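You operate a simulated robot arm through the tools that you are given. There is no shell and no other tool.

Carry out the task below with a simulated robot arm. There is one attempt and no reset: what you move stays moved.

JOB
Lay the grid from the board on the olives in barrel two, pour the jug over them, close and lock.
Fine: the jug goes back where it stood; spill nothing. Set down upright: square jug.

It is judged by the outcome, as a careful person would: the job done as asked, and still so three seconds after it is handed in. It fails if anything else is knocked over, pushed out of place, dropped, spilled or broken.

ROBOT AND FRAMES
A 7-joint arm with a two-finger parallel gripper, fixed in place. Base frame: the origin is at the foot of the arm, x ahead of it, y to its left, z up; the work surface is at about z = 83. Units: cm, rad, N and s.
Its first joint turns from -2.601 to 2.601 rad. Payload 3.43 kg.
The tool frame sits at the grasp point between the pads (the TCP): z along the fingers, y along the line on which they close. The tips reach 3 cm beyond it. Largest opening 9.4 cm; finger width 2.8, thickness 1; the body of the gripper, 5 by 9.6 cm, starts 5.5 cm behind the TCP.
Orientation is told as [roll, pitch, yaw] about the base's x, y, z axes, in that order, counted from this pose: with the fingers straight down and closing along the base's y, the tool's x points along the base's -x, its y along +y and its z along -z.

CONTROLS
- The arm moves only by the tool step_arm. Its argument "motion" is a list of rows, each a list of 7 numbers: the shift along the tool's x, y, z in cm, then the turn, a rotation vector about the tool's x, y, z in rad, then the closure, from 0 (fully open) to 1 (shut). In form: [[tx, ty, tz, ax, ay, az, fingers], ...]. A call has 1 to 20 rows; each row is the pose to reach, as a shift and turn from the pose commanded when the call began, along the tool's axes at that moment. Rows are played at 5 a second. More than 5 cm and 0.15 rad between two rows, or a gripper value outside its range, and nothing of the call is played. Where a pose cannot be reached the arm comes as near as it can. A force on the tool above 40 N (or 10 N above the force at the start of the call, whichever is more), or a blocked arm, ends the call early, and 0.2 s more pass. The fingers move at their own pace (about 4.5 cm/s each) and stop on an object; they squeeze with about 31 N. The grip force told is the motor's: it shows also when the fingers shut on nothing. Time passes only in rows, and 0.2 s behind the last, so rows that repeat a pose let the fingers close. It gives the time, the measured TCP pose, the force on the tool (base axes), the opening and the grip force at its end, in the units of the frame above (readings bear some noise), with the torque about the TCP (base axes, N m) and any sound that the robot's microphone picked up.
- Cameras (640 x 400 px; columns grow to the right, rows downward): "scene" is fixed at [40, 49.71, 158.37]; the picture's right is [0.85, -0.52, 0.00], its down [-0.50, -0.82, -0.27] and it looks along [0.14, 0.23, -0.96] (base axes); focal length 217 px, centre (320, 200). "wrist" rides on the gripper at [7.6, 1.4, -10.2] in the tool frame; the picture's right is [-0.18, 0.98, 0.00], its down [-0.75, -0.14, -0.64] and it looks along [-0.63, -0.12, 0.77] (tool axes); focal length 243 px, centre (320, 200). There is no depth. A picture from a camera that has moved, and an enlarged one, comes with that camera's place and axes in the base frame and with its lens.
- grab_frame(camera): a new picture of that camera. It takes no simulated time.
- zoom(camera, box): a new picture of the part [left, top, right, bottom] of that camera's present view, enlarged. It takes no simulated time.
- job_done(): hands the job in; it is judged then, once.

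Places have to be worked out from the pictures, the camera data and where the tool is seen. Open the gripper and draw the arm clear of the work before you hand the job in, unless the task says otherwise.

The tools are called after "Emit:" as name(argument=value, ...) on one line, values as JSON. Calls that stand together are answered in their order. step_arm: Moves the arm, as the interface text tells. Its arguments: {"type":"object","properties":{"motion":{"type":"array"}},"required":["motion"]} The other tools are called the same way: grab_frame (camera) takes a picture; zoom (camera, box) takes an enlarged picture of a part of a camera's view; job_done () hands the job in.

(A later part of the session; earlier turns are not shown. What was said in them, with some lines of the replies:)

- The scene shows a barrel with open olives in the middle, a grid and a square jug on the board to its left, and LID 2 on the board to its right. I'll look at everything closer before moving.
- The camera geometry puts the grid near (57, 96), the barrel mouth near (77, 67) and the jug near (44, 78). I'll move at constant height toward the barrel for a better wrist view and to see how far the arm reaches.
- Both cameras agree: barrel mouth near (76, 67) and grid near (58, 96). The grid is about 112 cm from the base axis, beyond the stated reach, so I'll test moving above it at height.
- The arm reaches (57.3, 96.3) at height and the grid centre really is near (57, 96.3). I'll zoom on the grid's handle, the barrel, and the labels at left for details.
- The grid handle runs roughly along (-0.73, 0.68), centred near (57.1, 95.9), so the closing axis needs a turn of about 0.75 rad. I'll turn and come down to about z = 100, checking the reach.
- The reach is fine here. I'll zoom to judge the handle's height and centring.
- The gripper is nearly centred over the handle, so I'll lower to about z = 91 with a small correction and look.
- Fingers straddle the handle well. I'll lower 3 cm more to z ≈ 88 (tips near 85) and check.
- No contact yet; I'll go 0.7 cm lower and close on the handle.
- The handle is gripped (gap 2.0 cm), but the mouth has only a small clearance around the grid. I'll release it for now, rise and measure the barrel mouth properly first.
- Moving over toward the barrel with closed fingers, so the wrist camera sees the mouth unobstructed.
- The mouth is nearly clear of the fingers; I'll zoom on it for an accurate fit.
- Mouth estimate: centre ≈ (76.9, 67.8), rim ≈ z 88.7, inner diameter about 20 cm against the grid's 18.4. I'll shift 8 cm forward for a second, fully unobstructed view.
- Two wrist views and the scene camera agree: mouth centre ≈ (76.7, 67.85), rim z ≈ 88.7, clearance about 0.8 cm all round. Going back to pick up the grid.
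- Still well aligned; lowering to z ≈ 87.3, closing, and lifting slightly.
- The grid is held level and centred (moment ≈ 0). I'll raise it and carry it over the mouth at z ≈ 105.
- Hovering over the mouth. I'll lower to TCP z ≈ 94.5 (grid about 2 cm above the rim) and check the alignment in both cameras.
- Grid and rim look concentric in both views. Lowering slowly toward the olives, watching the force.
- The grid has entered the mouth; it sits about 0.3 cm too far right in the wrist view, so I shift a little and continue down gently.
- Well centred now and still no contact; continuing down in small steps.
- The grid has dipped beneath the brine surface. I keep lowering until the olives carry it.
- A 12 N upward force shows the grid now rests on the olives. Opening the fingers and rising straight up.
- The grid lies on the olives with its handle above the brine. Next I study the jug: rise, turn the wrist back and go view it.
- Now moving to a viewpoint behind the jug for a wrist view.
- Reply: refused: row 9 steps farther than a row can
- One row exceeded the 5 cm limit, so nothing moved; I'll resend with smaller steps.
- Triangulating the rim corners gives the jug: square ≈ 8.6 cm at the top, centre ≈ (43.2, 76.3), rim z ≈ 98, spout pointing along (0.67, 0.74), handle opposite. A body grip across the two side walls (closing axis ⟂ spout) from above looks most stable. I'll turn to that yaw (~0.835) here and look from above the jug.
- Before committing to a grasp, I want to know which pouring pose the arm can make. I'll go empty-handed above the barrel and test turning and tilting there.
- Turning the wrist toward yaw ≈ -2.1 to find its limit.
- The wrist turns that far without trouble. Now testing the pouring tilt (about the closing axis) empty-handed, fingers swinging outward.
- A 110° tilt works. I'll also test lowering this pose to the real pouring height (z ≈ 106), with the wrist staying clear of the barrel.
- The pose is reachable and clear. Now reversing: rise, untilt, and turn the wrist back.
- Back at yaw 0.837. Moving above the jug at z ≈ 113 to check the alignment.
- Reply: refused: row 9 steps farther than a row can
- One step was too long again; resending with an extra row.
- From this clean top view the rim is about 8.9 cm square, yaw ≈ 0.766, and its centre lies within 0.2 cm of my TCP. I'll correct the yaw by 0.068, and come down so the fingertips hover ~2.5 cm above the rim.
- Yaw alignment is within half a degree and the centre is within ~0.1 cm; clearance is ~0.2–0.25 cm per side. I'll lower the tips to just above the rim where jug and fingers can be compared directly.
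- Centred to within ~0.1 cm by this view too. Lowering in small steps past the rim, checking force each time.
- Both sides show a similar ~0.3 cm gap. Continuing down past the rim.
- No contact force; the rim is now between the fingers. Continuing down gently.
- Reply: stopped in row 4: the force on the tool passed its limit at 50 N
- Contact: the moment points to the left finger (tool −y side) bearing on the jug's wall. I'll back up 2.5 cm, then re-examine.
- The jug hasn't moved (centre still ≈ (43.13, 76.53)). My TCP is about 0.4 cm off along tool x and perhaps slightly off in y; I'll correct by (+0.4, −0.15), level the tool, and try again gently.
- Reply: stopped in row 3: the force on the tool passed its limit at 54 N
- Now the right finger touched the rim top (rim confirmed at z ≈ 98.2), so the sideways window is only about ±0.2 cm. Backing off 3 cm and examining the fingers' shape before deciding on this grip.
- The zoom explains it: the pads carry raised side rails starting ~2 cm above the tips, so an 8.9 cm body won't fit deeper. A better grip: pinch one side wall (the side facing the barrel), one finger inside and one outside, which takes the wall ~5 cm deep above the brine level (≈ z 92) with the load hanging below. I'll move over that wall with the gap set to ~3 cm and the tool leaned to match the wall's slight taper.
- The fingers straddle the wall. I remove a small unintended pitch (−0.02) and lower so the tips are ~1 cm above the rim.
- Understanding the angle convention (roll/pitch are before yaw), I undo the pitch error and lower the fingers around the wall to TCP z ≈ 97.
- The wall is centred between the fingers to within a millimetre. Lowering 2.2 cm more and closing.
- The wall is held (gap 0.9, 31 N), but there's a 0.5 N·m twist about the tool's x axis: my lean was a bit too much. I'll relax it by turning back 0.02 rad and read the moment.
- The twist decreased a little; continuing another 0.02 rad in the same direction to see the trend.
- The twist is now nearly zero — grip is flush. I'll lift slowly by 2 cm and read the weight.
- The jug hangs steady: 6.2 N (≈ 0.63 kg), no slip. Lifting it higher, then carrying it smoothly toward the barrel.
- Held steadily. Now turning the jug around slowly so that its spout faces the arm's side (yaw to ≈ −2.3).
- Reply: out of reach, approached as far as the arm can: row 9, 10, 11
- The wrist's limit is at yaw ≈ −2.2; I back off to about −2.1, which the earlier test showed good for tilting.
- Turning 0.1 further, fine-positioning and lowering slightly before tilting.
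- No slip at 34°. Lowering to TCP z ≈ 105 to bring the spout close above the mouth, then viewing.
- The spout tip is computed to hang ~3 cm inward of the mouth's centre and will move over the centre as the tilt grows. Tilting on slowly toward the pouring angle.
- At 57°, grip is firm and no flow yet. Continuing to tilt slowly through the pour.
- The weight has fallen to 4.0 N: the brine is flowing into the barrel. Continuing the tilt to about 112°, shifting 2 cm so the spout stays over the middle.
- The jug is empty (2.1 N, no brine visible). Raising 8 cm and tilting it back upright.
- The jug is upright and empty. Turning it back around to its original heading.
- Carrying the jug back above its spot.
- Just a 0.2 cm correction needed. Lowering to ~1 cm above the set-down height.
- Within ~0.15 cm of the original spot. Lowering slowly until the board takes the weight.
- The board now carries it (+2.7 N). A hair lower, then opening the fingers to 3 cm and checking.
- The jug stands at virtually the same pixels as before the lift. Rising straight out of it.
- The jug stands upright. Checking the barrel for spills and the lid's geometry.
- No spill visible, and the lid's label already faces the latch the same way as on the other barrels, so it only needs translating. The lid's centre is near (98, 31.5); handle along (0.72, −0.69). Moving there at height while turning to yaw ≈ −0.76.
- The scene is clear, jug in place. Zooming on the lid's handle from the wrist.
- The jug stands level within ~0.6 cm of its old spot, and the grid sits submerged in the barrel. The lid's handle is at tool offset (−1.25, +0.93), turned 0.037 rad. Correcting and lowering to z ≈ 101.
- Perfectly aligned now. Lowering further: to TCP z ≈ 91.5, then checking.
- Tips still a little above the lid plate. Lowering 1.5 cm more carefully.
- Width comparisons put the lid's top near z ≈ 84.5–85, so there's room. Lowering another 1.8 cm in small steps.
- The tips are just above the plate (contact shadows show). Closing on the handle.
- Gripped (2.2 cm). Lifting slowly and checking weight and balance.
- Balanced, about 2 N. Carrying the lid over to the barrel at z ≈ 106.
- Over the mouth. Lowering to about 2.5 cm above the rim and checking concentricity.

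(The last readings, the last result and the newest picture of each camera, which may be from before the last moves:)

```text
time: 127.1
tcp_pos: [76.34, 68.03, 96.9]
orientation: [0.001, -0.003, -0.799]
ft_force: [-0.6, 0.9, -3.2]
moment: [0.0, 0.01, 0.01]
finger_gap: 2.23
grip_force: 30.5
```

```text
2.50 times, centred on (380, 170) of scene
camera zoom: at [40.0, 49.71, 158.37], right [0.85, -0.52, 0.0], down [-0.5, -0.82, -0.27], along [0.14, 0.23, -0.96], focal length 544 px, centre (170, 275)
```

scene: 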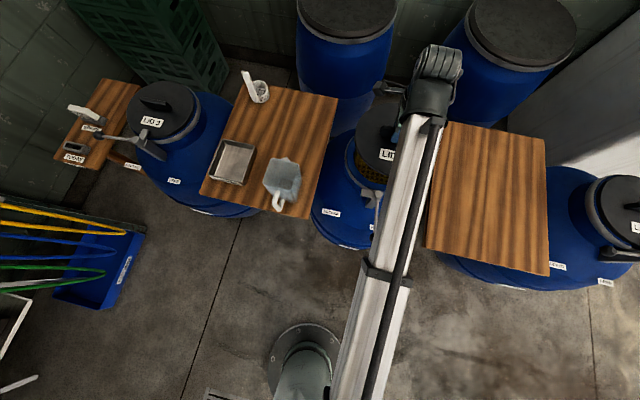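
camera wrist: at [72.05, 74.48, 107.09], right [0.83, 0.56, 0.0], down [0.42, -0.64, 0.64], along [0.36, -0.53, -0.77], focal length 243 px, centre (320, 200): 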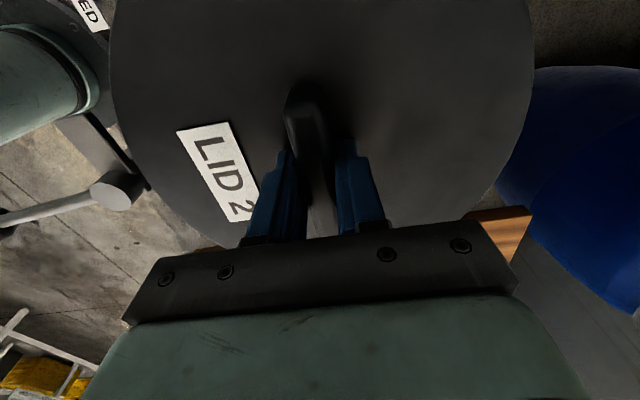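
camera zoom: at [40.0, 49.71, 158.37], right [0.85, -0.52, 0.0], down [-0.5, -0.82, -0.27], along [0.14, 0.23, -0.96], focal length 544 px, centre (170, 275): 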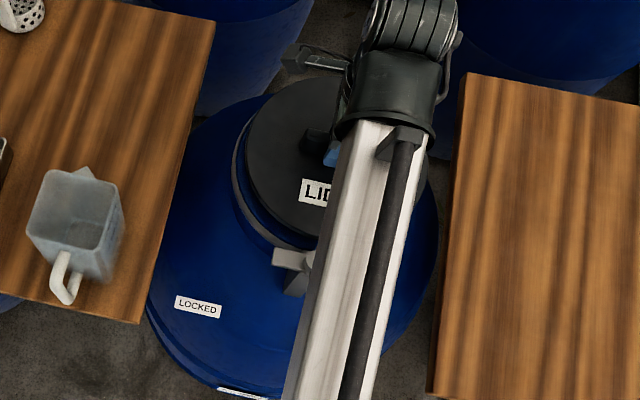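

Concentric as far as visible. Lowering slowly until the rim takes the lid.

Emit:
step_arm(motion=[[0, 0, 0.6, 0, 0, 0, 1], [0, 0, 1.2, 0, 0, 0, 1], [0, 0, 1.7, 0, 0, 0, 1], [0, 0, 2.1, 0, 0, 0, 1], [0, 0, 2.1, 0, 0, 0, 1]])

Emit:
grab_frame(camera="wrist")

Emit:
zoom(camera="scene", box=[310, 90, 450, 250])

```text
time: 128.3
tcp_pos: [76.42, 67.87, 94.75]
orientation: [-0.001, -0.002, -0.798]
ft_force: [0.1, -0.2, -2.5]
moment: [-0.01, -0.02, 0.03]
finger_gap: 2.21
grip_force: 31.2
```

```text
taken
camera wrist: at [72.09, 74.33, 105.02], right [0.83, 0.56, 0.0], down [0.42, -0.64, 0.64], along [0.36, -0.53, -0.77], focal length 243 px, centre (320, 200)
```

wrist: 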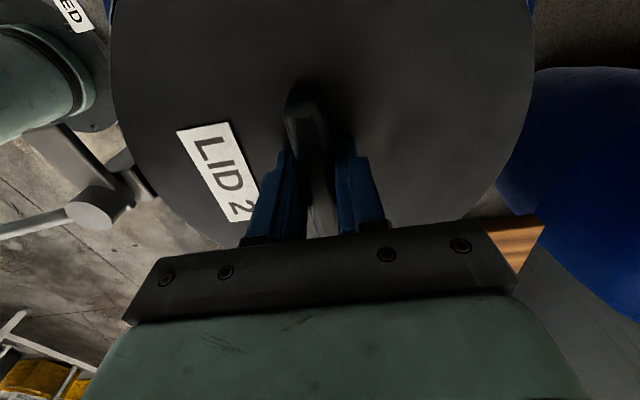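

```text
2.50 times, centred on (380, 170) of scene
camera zoom: at [40.0, 49.71, 158.37], right [0.85, -0.52, 0.0], down [-0.5, -0.82, -0.27], along [0.14, 0.23, -0.96], focal length 544 px, centre (170, 275)
```

zoom: 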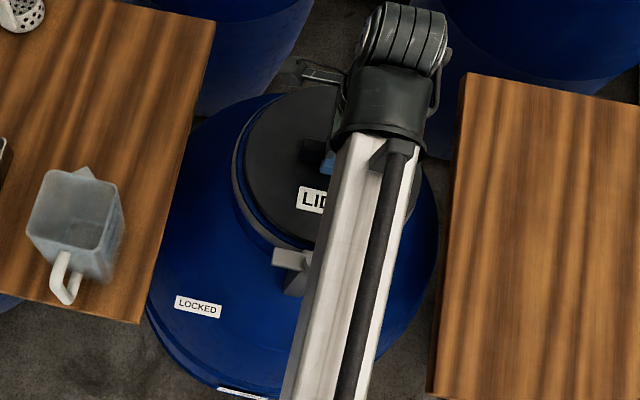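

Blue rim peeks out symmetrically on both sides. Continuing down in small steps.

Emit:
step_arm(motion=[[0, 0, 0.3, 0, 0, 0, 1], [0, 0, 0.6, 0, 0, 0, 1], [0, 0, 0.9, 0, 0, 0, 1], [0, 0, 0.9, 0, 0, 0, 1]])

Emit:
grab_frame(camera="wrist")

```text
time: 129.4
tcp_pos: [76.5, 67.96, 94.29]
orientation: [0.002, -0.004, -0.796]
ft_force: [-2.5, -3.3, 12.3]
moment: [-0.09, 0.4, 0.02]
finger_gap: 2.25
grip_force: 31.0
stopped in row 4: the force on the tool passed its limit at 42 N (the readings are from after the stop); the commanded pose is now the measured one
```

```text
taken
camera wrist: at [72.1, 74.32, 104.46], right [0.83, 0.56, 0.0], down [0.42, -0.64, 0.64], along [0.36, -0.53, -0.77], focal length 243 px, centre (320, 200)
```

wrist: 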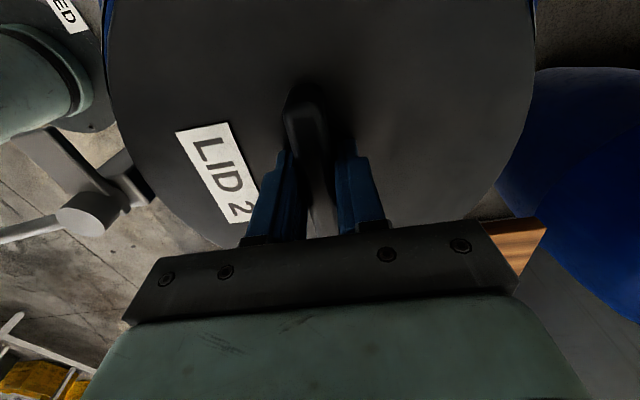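

Contact at TCP z ≈ 94.3, just the height expected for the lid lying on the rim. I'll release the handle and look at how it sits.

Emit:
step_arm(motion=[[0, 0, -0.1, 0, 0, 0, 0.9], [0, 0, -0.1, 0, 0, 0, 0.7], [0, 0, -0.1, 0, 0, 0, 0.5], [0, 0, -0.1, 0, 0, 0, 0.5], [0, 0, -2, 0, 0, 0, 0.5], [0, 0, -5, 0, 0, 0, 0.5], [0, 0, -9, 0, 0, 0, 0.5], [0, 0, -13, 0, 0, 0, 0.5], [0, 0, -17, 0, 0, 0, 0.5]])

Emit:
grab_frame(camera="wrist")

Emit:
zoom(camera="scene", box=[310, 90, 450, 250])

```text
time: 131.4
tcp_pos: [76.47, 67.73, 111.27]
orientation: [0.003, -0.002, -0.796]
ft_force: [1.1, 0.0, 1.1]
moment: [-0.01, -0.01, 0.01]
finger_gap: 4.69
grip_force: 0.2
```

```text
taken
camera wrist: at [72.19, 74.2, 121.43], right [0.83, 0.56, 0.0], down [0.42, -0.64, 0.64], along [0.36, -0.53, -0.77], focal length 243 px, centre (320, 200)
```

wrist: 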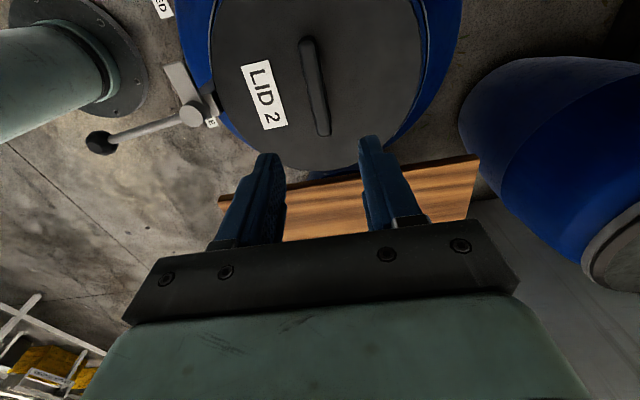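

```text
2.50 times, centred on (380, 170) of scene
camera zoom: at [40.0, 49.71, 158.37], right [0.85, -0.52, 0.0], down [-0.5, -0.82, -0.27], along [0.14, 0.23, -0.96], focal length 544 px, centre (170, 275)
```

zoom: 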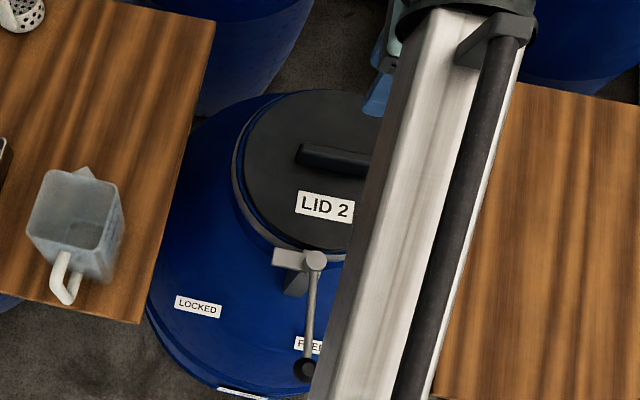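

The lid appears seated. Looking closer from the wrist, including the lever and latch.

Emit:
zoom(camera="wrist", box=[70, 0, 480, 190])

```text
1.56 times, centred on (275, 95) of wrist
camera zoom: at [72.19, 74.2, 121.43], right [0.83, 0.56, 0.0], down [0.42, -0.64, 0.64], along [0.36, -0.53, -0.77], focal length 379 px, centre (390, 364)
```

zoom: 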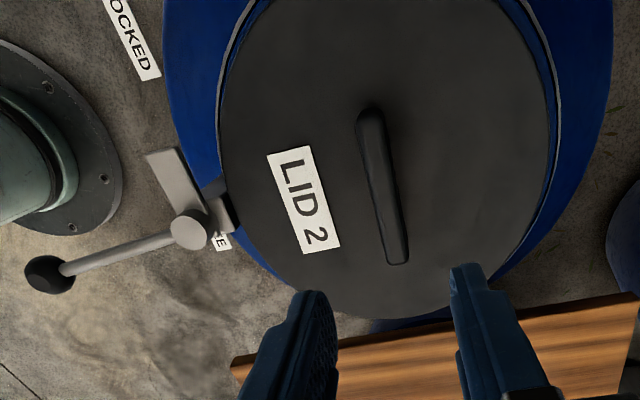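

The lid is on and well centred. Triangulation: lever hub at (65.8, 57.4, z≈93.6), ball at (57.3, 47.0, z≈93.2), arm 13.4 cm pointing to 231°; the locked levers on barrels 1 and 3 point to ≈141°. I'll go above the ball, turning so the fingers close across the lever.

Emit:
step_arm(motion=[[-0.1, -2.3, -1, 0, 0, -0.14, 0.36], [-0.2, -4.7, -2, 0, 0, -0.28, 0.36], [-0.35, -7, -2, 0, 0, -0.42, 0.36], [-0.45, -9.4, -2, 0, 0, -0.56, 0.36], [-0.6, -11.7, -2, 0, 0, -0.7, 0.36], [-0.7, -14.1, -2, 0, 0, -0.84, 0.36], [-0.8, -16.4, -2, 0, 0, -0.98, 0.36], [-0.9, -18.8, -2, 0, 0, -1.12, 0.36], [-1.0, -21.1, -2, 0, 0, -1.26, 0.36], [-1.1, -23.5, -2, 0, 0, -1.4, 0.36], [-1.25, -26, -2, 0, 0, -1.54, 0.36], [-1.36, -28.2, -2, 0, 0, -1.685, 0.36]])

Emit:
grab_frame(camera="wrist")

Emit:
grab_frame(camera="scene")

```text
time: 133.9
tcp_pos: [57.98, 48.14, 113.09]
orientation: [-0.002, -0.011, 0.811]
ft_force: [-0.3, 0.8, -1.1]
moment: [0.08, -0.02, 0.01]
finger_gap: 6.04
grip_force: 0.1
stopped in row 12: the force on the tool passed its limit at 53 N (the readings are from after the stop); the commanded pose is now the measured one
```

```text
taken
camera wrist: at [51.62, 43.5, 123.26], right [-0.58, 0.81, 0.0], down [0.62, 0.44, 0.65], along [0.53, 0.38, -0.76], focal length 243 px, centre (320, 200)
```

wrist: 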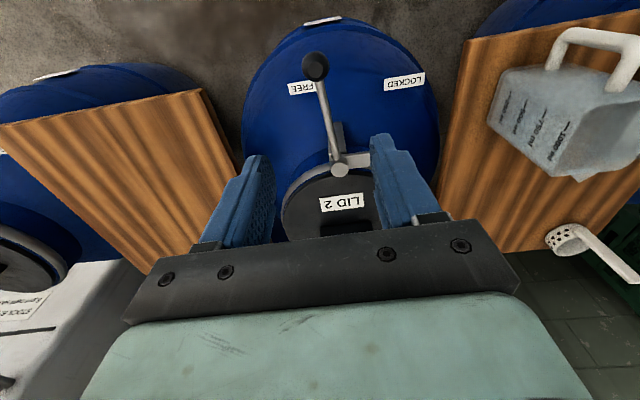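

```text
taken
```

scene: 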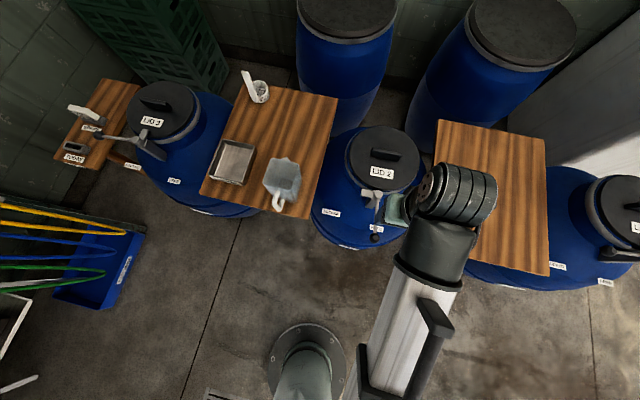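

Something of the arm itself seems to have touched during that last turn (nothing stands at that height; the scene is unchanged). Instead of gripping at that awkward yaw, I'll push the lever with closed fingers at yaw ≈ −0.7. Turning back away first, fingers closing.

Emit:
step_arm(motion=[[-0.3, -0.5, -0.5, 0, 0.011, 0.1, 0.6], [-0.6, -1, -1, 0, 0.011, 0.24, 1], [-0.9, -1.6, -1, 0, 0.011, 0.38, 1], [-1.2, -2.2, -1, 0, 0.011, 0.52, 1], [-1.5, -2.7, -1, 0, 0.011, 0.66, 1], [-1.8, -3.3, -1, 0, 0.011, 0.8, 1], [-2.1, -3.9, -1, 0, 0.011, 0.94, 1], [-2.4, -4.4, -1, 0, 0.011, 1.08, 1], [-2.7, -5, -1, 0, 0.011, 1.22, 1], [-2.97, -5.45, -1, 0, 0.011, 1.36, 1], [-2.97, -5.45, -1, 0, 0.011, 1.5, 1], [-2.97, -5.45, -1, 0, 0.011, 1.51, 1]])

Emit:
grab_frame(camera="wrist")

Emit:
grab_frame(camera="scene")

```text
time: 134.3
tcp_pos: [58.48, 48.2, 113.41]
orientation: [-0.003, -0.015, 0.747]
ft_force: [-0.1, -0.1, 0.4]
moment: [0.03, 0.0, 0.01]
finger_gap: 3.73
grip_force: 0.0
stopped in row 1: the force on the tool passed its limit at 59 N (the readings are from after the stop); the commanded pose is now the measured one
```

```text
taken
camera wrist: at [51.86, 43.92, 123.58], right [-0.53, 0.85, 0.0], down [0.64, 0.4, 0.65], along [0.55, 0.35, -0.76], focal length 243 px, centre (320, 200)
```

wrist: 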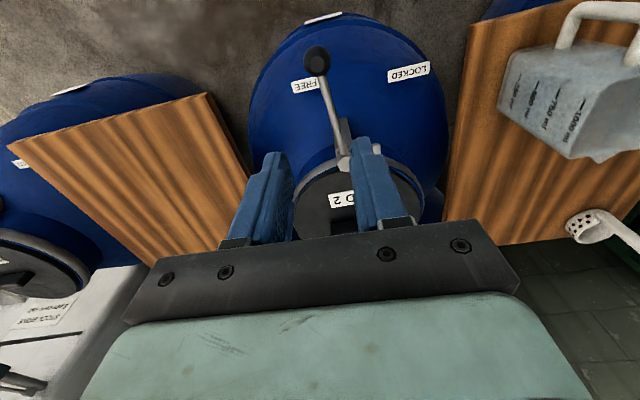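

```text
taken
```

scene: 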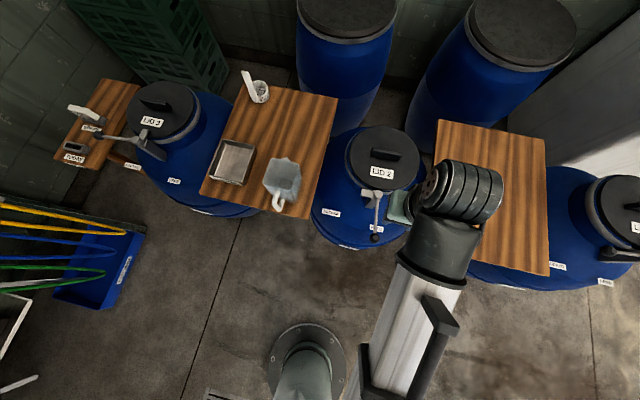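

The wrist camera appears to be close to the robot's own forearm in this folded posture. I'll back out radially with slow, small steps, without turning.

Emit:
step_arm(motion=[[-0.5, 0, 0, 0, 0, 0, 0.6], [-1, 0, 0, 0, 0, 0, 0.6], [-1.5, 0, 0, 0, 0, 0, 0.6], [-2.2, 0, 0, 0, 0, 0, 0.6], [-3, 0, 0, 0, 0, 0, 0.6]])

Emit:
grab_frame(camera="scene")

```text
time: 135.5
tcp_pos: [60.74, 50.08, 113.44]
orientation: [-0.003, -0.014, 0.747]
ft_force: [0.0, -0.3, -0.4]
moment: [-0.02, 0.02, 0.03]
finger_gap: 3.76
grip_force: 0.1
```

```text
taken
```

scene: 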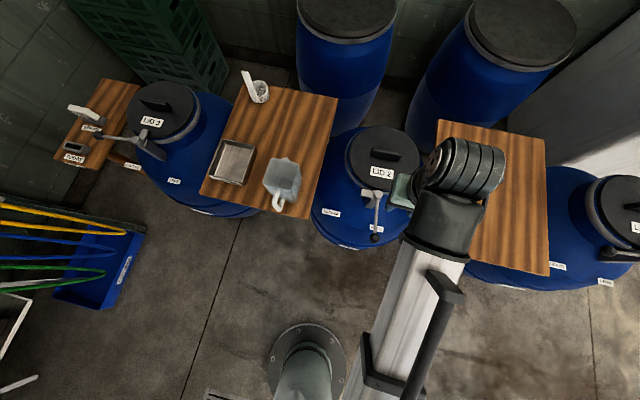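

That was free of contact. Now turning the yaw slowly to −0.7, fingers closing.

Emit:
step_arm(motion=[[-1, 0, 0, 0, 0.014, 0.05, 0.6], [-2, 0, 0, 0, 0.014, 0.12, 0.6], [-2, 0, 0, 0, 0.014, 0.22, 0.8], [-2, 0, 0, 0, 0.01, 0.32, 1], [-2, 0, 0, 0, 0.01, 0.42, 1], [-2, 0, 0, 0, 0.01, 0.52, 1], [-2, 0, 0, 0, 0.01, 0.62, 1], [-2, 0, 0, 0, 0.01, 0.72, 1], [-2, 0, 0, 0, 0.01, 0.82, 1], [-2, 0, 0, 0, 0.01, 0.92, 1], [-2, 0, 0, 0, 0.01, 1.02, 1], [-2, 0, 0, 0, 0.01, 1.12, 1], [-2, 0, 0, 0, 0.01, 1.22, 1], [-2, 0, 0, 0, 0.01, 1.32, 1], [-2, 0, 0, 0, 0.01, 1.42, 1], [-2, 0, 0, 0, 0.01, 1.447, 1]])

Emit:
grab_frame(camera="wrist")

Emit:
grab_frame(camera="scene")

```text
time: 138.9
tcp_pos: [62.11, 51.55, 113.57]
orientation: [0.007, 0.0, -0.701]
ft_force: [0.2, -0.6, 0.1]
moment: [0.0, 0.01, 0.0]
finger_gap: 0.0
grip_force: 31.1
```

```text
taken
camera wrist: at [57.27, 57.47, 123.82], right [0.78, 0.63, 0.01], down [0.48, -0.6, 0.64], along [0.41, -0.49, -0.77], focal length 243 px, centre (320, 200)
```

wrist: 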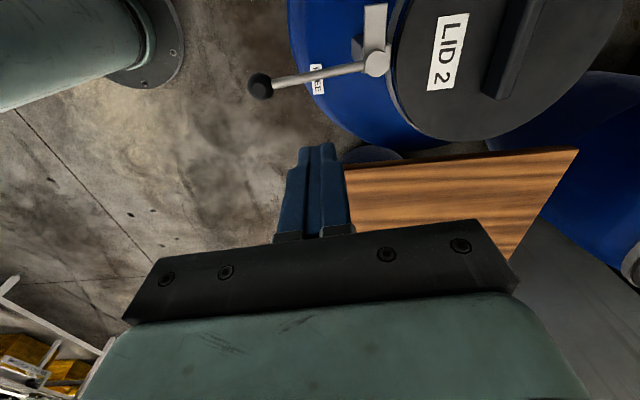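

```text
taken
```

scene: 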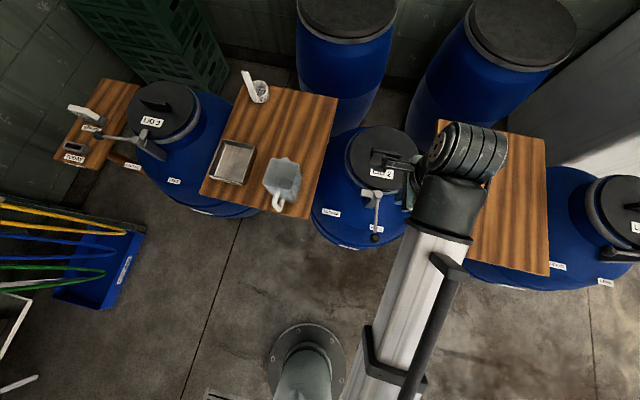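

Hub (65.6, 57.2) and ball (57.1, 46.9) confirmed; the lever is untouched. Moving to the far side of the rod near (63, 47.4) and starting to descend.

Emit:
step_arm(motion=[[-1.1, -0.9, 0, 0, 0, 0, 1], [-2.2, -1.8, 0, 0, 0, 0, 1], [-3.35, -2.63, 0, 0, 0, 0, 1], [-3.35, -2.63, 2, 0, 0, 0, 1], [-3.35, -2.63, 4.5, 0, 0, 0, 1], [-3.35, -2.63, 7, 0, 0, 0, 1], [-3.35, -2.63, 9.5, 0, 0, 0, 1], [-3.35, -2.63, 11.5, 0, 0, 0, 1], [-3.35, -2.63, 13, 0, 0, 0, 1], [-3.35, -2.63, 13, 0, 0, 0, 1]])

Emit:
grab_frame(camera="wrist")

Emit:
grab_frame(camera="scene")

```text
time: 141.1
tcp_pos: [62.96, 47.56, 100.59]
orientation: [0.006, 0.0, -0.7]
ft_force: [-0.2, -0.1, -0.8]
moment: [-0.04, 0.02, -0.01]
finger_gap: 0.0
grip_force: 30.6
```

```text
taken
camera wrist: at [58.15, 53.47, 110.85], right [0.77, 0.63, 0.01], down [0.48, -0.6, 0.64], along [0.41, -0.49, -0.77], focal length 243 px, centre (320, 200)
```

wrist: 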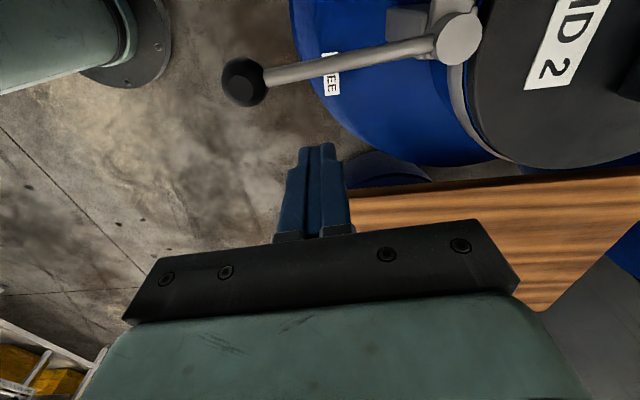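

```text
taken
```

scene: 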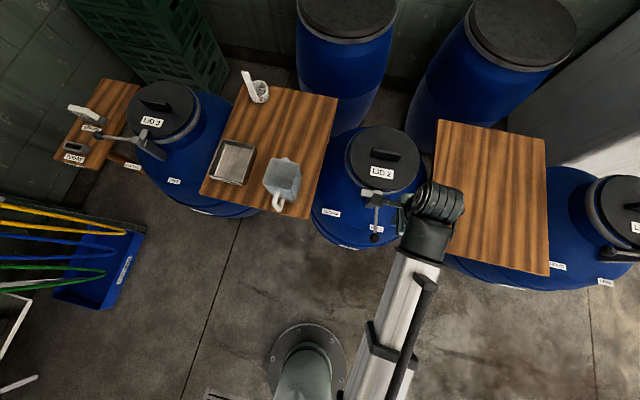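

Clear beside the rod. Lowering the closed fingertips to rod height (TCP z ≈ 93).

Emit:
step_arm(motion=[[0, 0, 2, 0, 0, 0, 1], [0, 0, 4, 0, 0, 0, 1], [0, 0, 6, 0, 0, 0, 1], [0, 0, 7.6, 0, 0, 0, 1], [0, 0, 7.6, 0, 0, 0, 1]])

Emit:
grab_frame(camera="wrist")

Emit:
zoom(camera="scene", box=[320, 150, 460, 270])

```text
time: 142.3
tcp_pos: [63.06, 47.58, 92.73]
orientation: [0.007, 0.002, -0.699]
ft_force: [0.6, 0.0, 0.5]
moment: [0.04, 0.0, -0.04]
finger_gap: 0.0
grip_force: 30.6
```

```text
taken
camera wrist: at [58.18, 53.42, 103.07], right [0.77, 0.63, 0.01], down [0.48, -0.6, 0.64], along [0.41, -0.49, -0.77], focal length 243 px, centre (320, 200)
```

wrist: 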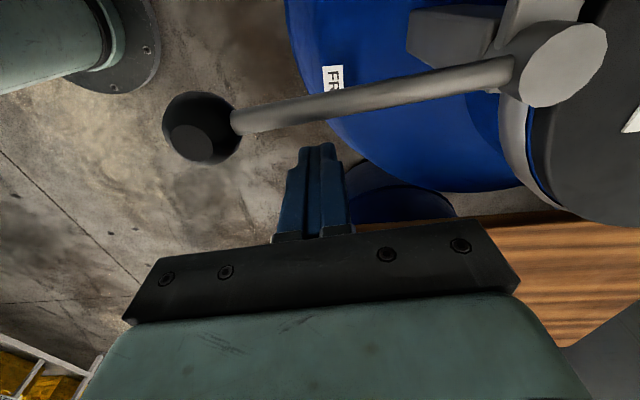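

```text
3.33 times, centred on (390, 210) of scene
camera zoom: at [40.0, 49.71, 158.37], right [0.85, -0.52, 0.0], down [-0.5, -0.82, -0.27], along [0.14, 0.23, -0.96], focal length 725 px, centre (87, 167)
```

zoom: 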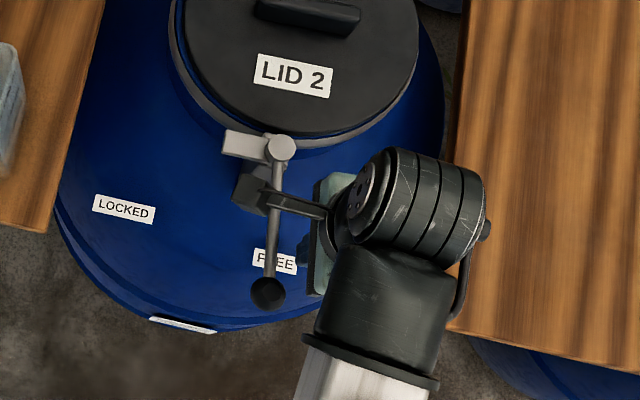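

Fingers are beside the rod at its height. Pushing the lever along its arc, first ~30°.

Emit:
step_arm(motion=[[1.1, -0.15, 0, 0, 0, 0, 1], [2.09, -0.31, 0, 0, 0, 0, 1], [3.25, -0.47, 0, 0, 0, 0, 1], [4.42, -0.57, 0, 0, 0, 0, 1], [5.65, -0.45, 0, 0, 0, 0, 1], [6.85, -0.22, 0, 0, 0, 0, 1], [6.85, -0.22, 0, 0, 0, 0, 1]])

Emit:
grab_frame(camera="wrist")

Emit:
zoom(camera="scene", box=[320, 150, 460, 270])

```text
time: 143.9
tcp_pos: [57.61, 51.67, 92.89]
orientation: [0.009, 0.001, -0.702]
ft_force: [0.0, -0.2, 0.1]
moment: [-0.01, -0.01, -0.01]
finger_gap: 0.0
grip_force: 30.8
```

```text
taken
camera wrist: at [52.71, 57.66, 103.09], right [0.77, 0.63, 0.01], down [0.48, -0.6, 0.64], along [0.41, -0.49, -0.77], focal length 243 px, centre (320, 200)
```

wrist: 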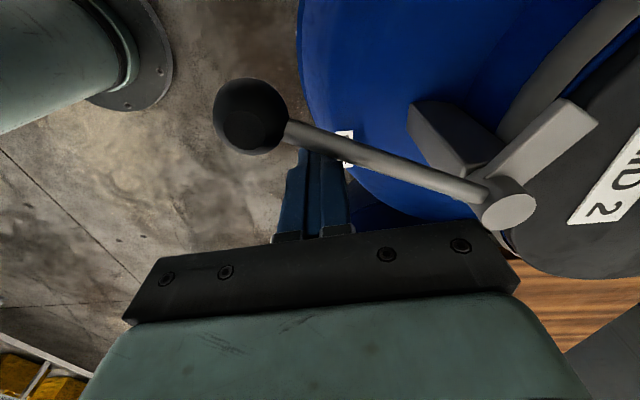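

```text
3.33 times, centred on (390, 210) of scene
camera zoom: at [40.0, 49.71, 158.37], right [0.85, -0.52, 0.0], down [-0.5, -0.82, -0.27], along [0.14, 0.23, -0.96], focal length 725 px, centre (87, 167)
```

zoom: 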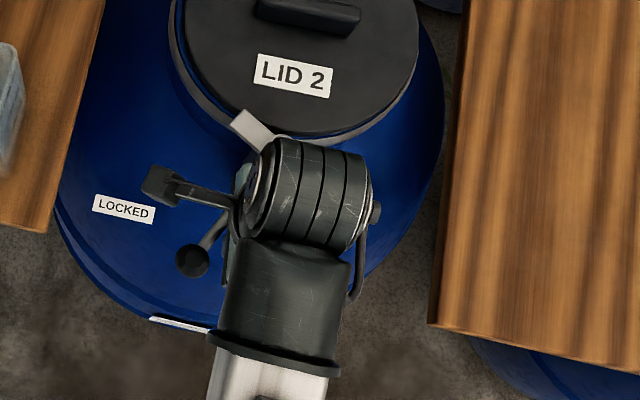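

The lever turns freely and the latch is swinging toward the lid. Continuing along the arc.

Emit:
step_arm(motion=[[1.2, 0.45, 0, 0, 0, 0, 1], [2.33, 1.0, 0, 0, 0, 0, 1], [3.4, 1.8, 0, 0, 0, 0, 1], [4.39, 2.69, 0, 0, 0, 0, 1], [5.2, 3.8, 0, 0, 0, 0, 1], [5.95, 4.97, 0, 0, 0, 0, 1], [5.95, 4.97, 0, 0, 0, 0, 1]])

Emit:
grab_frame(camera="wrist")

Emit:
zoom(camera="scene", box=[320, 150, 460, 270])

```text
time: 145.5
tcp_pos: [56.38, 59.43, 92.91]
orientation: [0.009, 0.001, -0.7]
ft_force: [-0.3, 0.5, 0.6]
moment: [0.0, 0.03, -0.02]
finger_gap: 0.0
grip_force: 30.8
```

```text
taken
camera wrist: at [51.49, 65.29, 103.15], right [0.77, 0.63, 0.01], down [0.48, -0.6, 0.64], along [0.41, -0.49, -0.77], focal length 243 px, centre (320, 200)
```

wrist: 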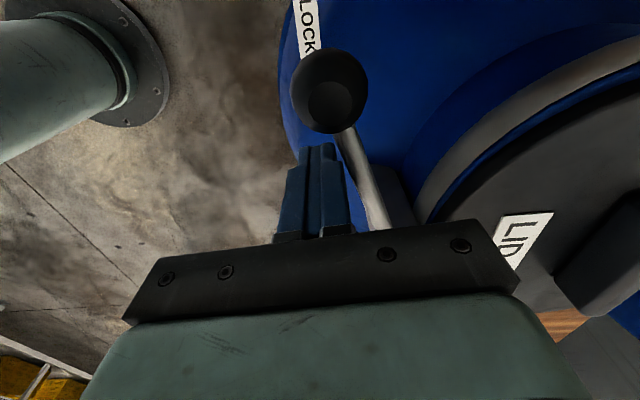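

```text
3.33 times, centred on (390, 210) of scene
camera zoom: at [40.0, 49.71, 158.37], right [0.85, -0.52, 0.0], down [-0.5, -0.82, -0.27], along [0.14, 0.23, -0.96], focal length 725 px, centre (87, 167)
```

zoom: 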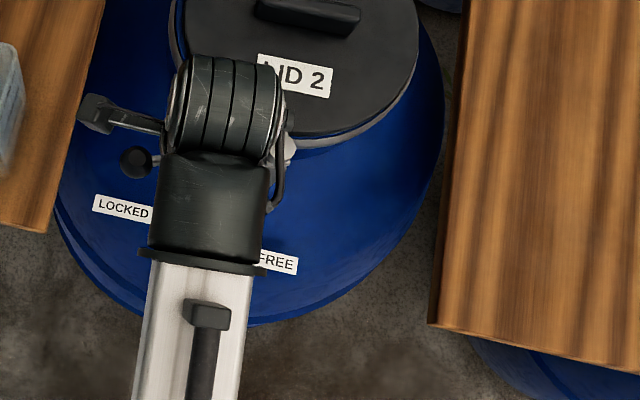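

Now about 155°; pushing the last stretch slowly to ~141° and feeling for the stop.

Emit:
step_arm(motion=[[0.3, 0.7, 0, 0, 0, 0, 1], [0.55, 1.4, 0, 0, 0, 0, 1], [0.7, 2.05, 0, 0, 0, 0, 1], [0.85, 2.7, 0, 0, 0, 0, 1], [0.85, 2.7, 0, 0, 0, 0, 1]])

Emit:
grab_frame(camera="wrist")

Emit:
zoom(camera="scene", box=[320, 130, 460, 250])

```text
time: 146.7
tcp_pos: [57.46, 61.9, 92.84]
orientation: [0.003, 0.003, -0.701]
ft_force: [-8.9, -17.4, -2.3]
moment: [-0.03, 0.02, -0.02]
finger_gap: 0.01
grip_force: 31.1
```

```text
taken
camera wrist: at [52.51, 67.74, 103.19], right [0.77, 0.63, 0.0], down [0.48, -0.6, 0.64], along [0.41, -0.49, -0.77], focal length 243 px, centre (320, 200)
```

wrist: 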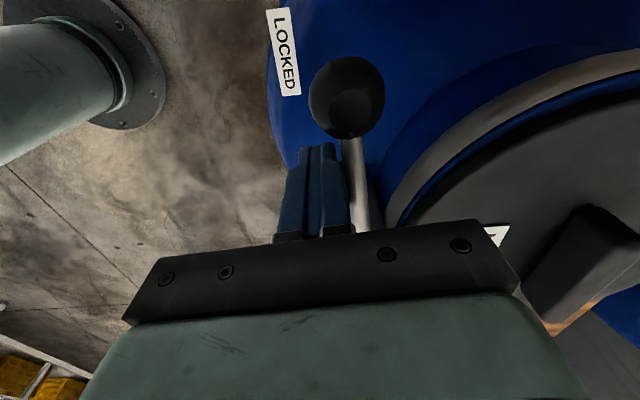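

```text
3.33 times, centred on (390, 190) of scene
camera zoom: at [40.0, 49.71, 158.37], right [0.85, -0.52, 0.0], down [-0.5, -0.82, -0.27], along [0.14, 0.23, -0.96], focal length 725 px, centre (87, 233)
```

zoom: 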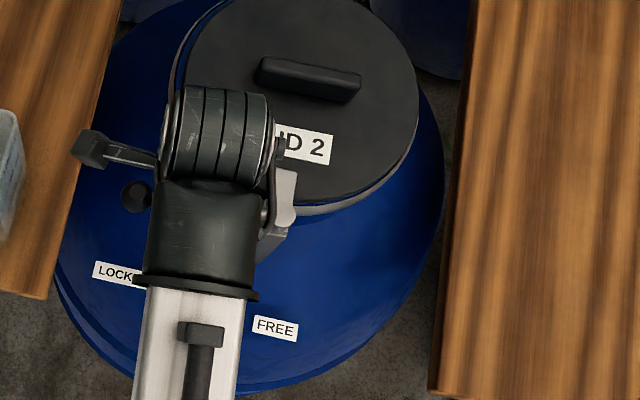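

A steady 19.5 N shows the lever is against resistance and the latch now overlaps the lid. One small further push to see whether it's the stop.

Emit:
step_arm(motion=[[0, 0.1, 0, 0, 0, 0, 1], [0, 0.2, 0, 0, 0, 0, 1], [0, 0.2, 0, 0, 0, 0, 1]])

```text
time: 147.7
tcp_pos: [57.26, 61.83, 92.99]
orientation: [-0.005, 0.002, -0.701]
ft_force: [-5.2, -7.3, 4.2]
moment: [0.02, -0.03, 0.04]
finger_gap: 0.0
grip_force: 31.4
stopped in row 3: the force on the tool passed its limit at 41 N (the readings are from after the stop); the commanded pose is now the measured one
```

That's the hard stop: the lever is fully in the locked position. Backing away from it and rising.

Emit:
step_arm(motion=[[0, -1, 0, 0, 0, 0, 1], [0, -2.5, 0, 0, 0, 0, 1], [0, -4, 0, 0, 0, 0, 1], [0, -4, -3, 0, 0, 0, 1], [0, -4, -7, 0, 0, 0, 1], [0, -4, -11, 0, 0, 0, 1], [0, -4, -15, 0, 0, 0, 1], [0, -4, -19, 0, 0, 0, 1]])

Emit:
grab_frame(camera="wrist")

Emit:
grab_frame(camera="scene")

```text
time: 149.5
tcp_pos: [55.07, 59.09, 112.06]
orientation: [-0.004, 0.001, -0.702]
ft_force: [-0.1, 0.5, 0.0]
moment: [0.02, -0.02, -0.02]
finger_gap: 0.0
grip_force: 30.8
```

```text
taken
camera wrist: at [50.25, 65.06, 122.22], right [0.77, 0.63, 0.0], down [0.49, -0.59, 0.64], along [0.4, -0.5, -0.77], focal length 243 px, centre (320, 200)
```

wrist: 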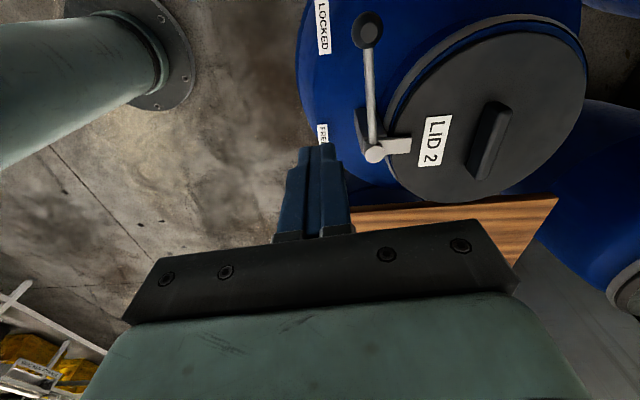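

```text
taken
```

scene: 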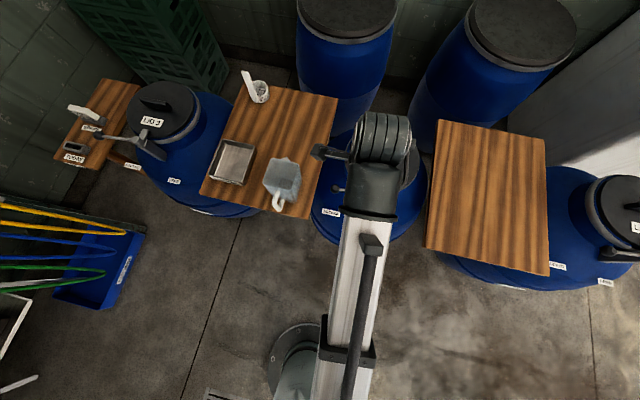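

The lever points to LOCKED with the latch over the lid. Moving the arm away to the right, opening the gripper, for an unobstructed final check.

Emit:
step_arm(motion=[[-1.5, -0.4, -2, 0, 0, 0, 0.8], [-5, -1.3, -4, 0, 0, 0, 0.5], [-9, -2.3, -6, 0, 0, 0, 0], [-13, -3.2, -6, 0, 0, 0, 0], [-17, -4.2, -6, 0, 0, 0, 0], [-21, -5.2, -6, 0, 0, 0, 0], [-25, -6.2, -6, 0, 0, 0, 0], [-29, -7.1, -6, 0, 0, 0, 0], [-33, -8.1, -6, 0, 0, 0, 0], [-37, -9.1, -6, 0, 0, 0, 0], [-41, -10, -6, 0, 0, 0, 0]])

Emit:
grab_frame(camera="scene")

Emit:
zoom(camera="scene", box=[300, 110, 440, 260])

Emit:
zoom(camera="scene", box=[240, 140, 330, 230])

Emit:
grab_frame(camera="wrist")

```text
time: 151.9
tcp_pos: [80.02, 24.91, 117.59]
orientation: [0.006, -0.005, -0.699]
ft_force: [0.3, 0.2, -0.2]
moment: [0.03, -0.05, -0.01]
finger_gap: 9.4
grip_force: 0.0
out of reach, approached as far as the arm can: row 3, 4, 5, 6, 7, 8, 9, 10
```

```text
taken
```

scene: 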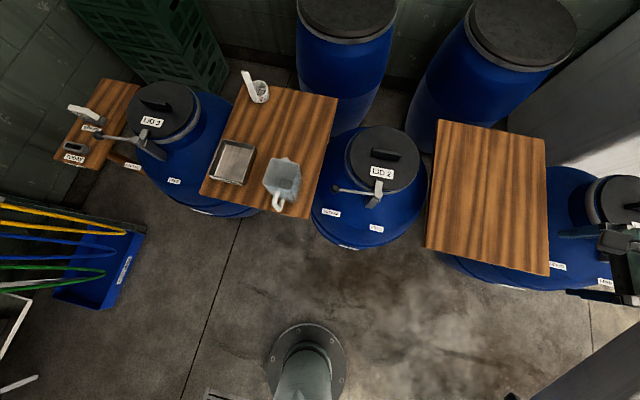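

```text
2.67 times, centred on (370, 185) of scene
camera zoom: at [40.0, 49.71, 158.37], right [0.85, -0.52, 0.0], down [-0.5, -0.82, -0.27], along [0.14, 0.23, -0.96], focal length 580 px, centre (187, 240)
```

zoom: 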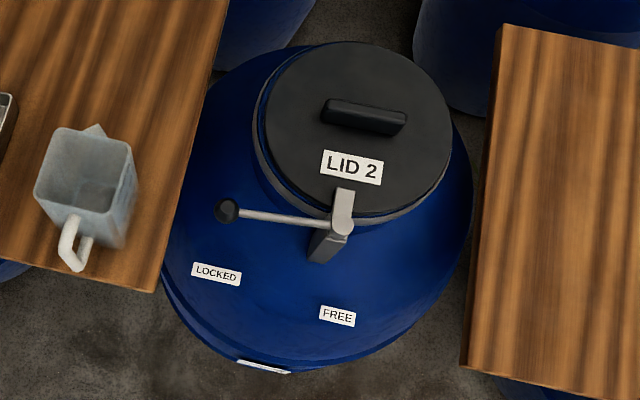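

```text
4.44 times, centred on (285, 185) of scene
camera zoom: at [40.0, 49.71, 158.37], right [0.85, -0.52, 0.0], down [-0.5, -0.82, -0.27], along [0.14, 0.23, -0.96], focal length 966 px, centre (476, 267)
```

zoom: 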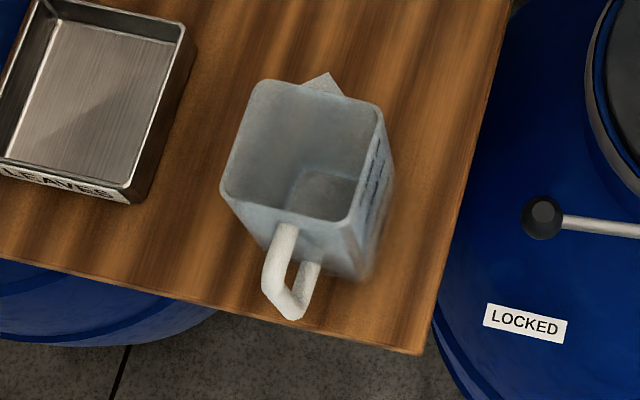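

```text
taken
camera wrist: at [75.02, 30.81, 127.93], right [0.77, 0.63, 0.01], down [0.48, -0.59, 0.64], along [0.41, -0.5, -0.76], focal length 243 px, centre (320, 200)
```

wrist: 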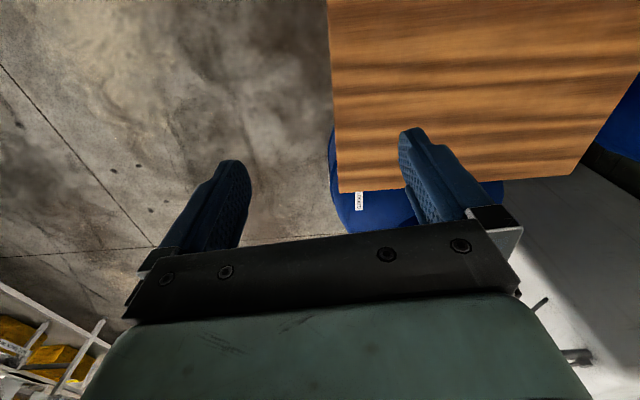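

Everything checks out: lid seated, latch over its edge with the lever on LOCKED, jug upright at its place, no spill, gripper open and clear. Handing in.

Emit:
job_done()

```text
The job is handed in.
```

I've handed the job in, with every step done.

- **Grid:** it lies flat on the olives in barrel two. Once the brine was in, the grid and its handle sat below the surface.
- **Jug:** I poured it until it was empty, and no spill showed in the pictures. It stands upright on the board about 0.6 cm from where it was, facing the same way.
- **Lid:** lid 2 is on the rim, centred to within about 0.3 cm, with its label toward the latch.
- **Lock:** I pushed the lever round to its hard stop at LOCKED, and the latch sits over the lid's edge.

- **Contacts along the way:** twice the fingers pressed on the jug while I looked for a grip. After both, it was still where it had been. Near the lever the arm stopped twice on high force, most likely touching its own forearm. Nothing else looked moved in the pictures after that.
- **How I held the jug:** I pinched one side wall with a finger inside, because its body was too wide for the gripper to take any deeper.

The gripper is open and the arm is clear of the barrel.
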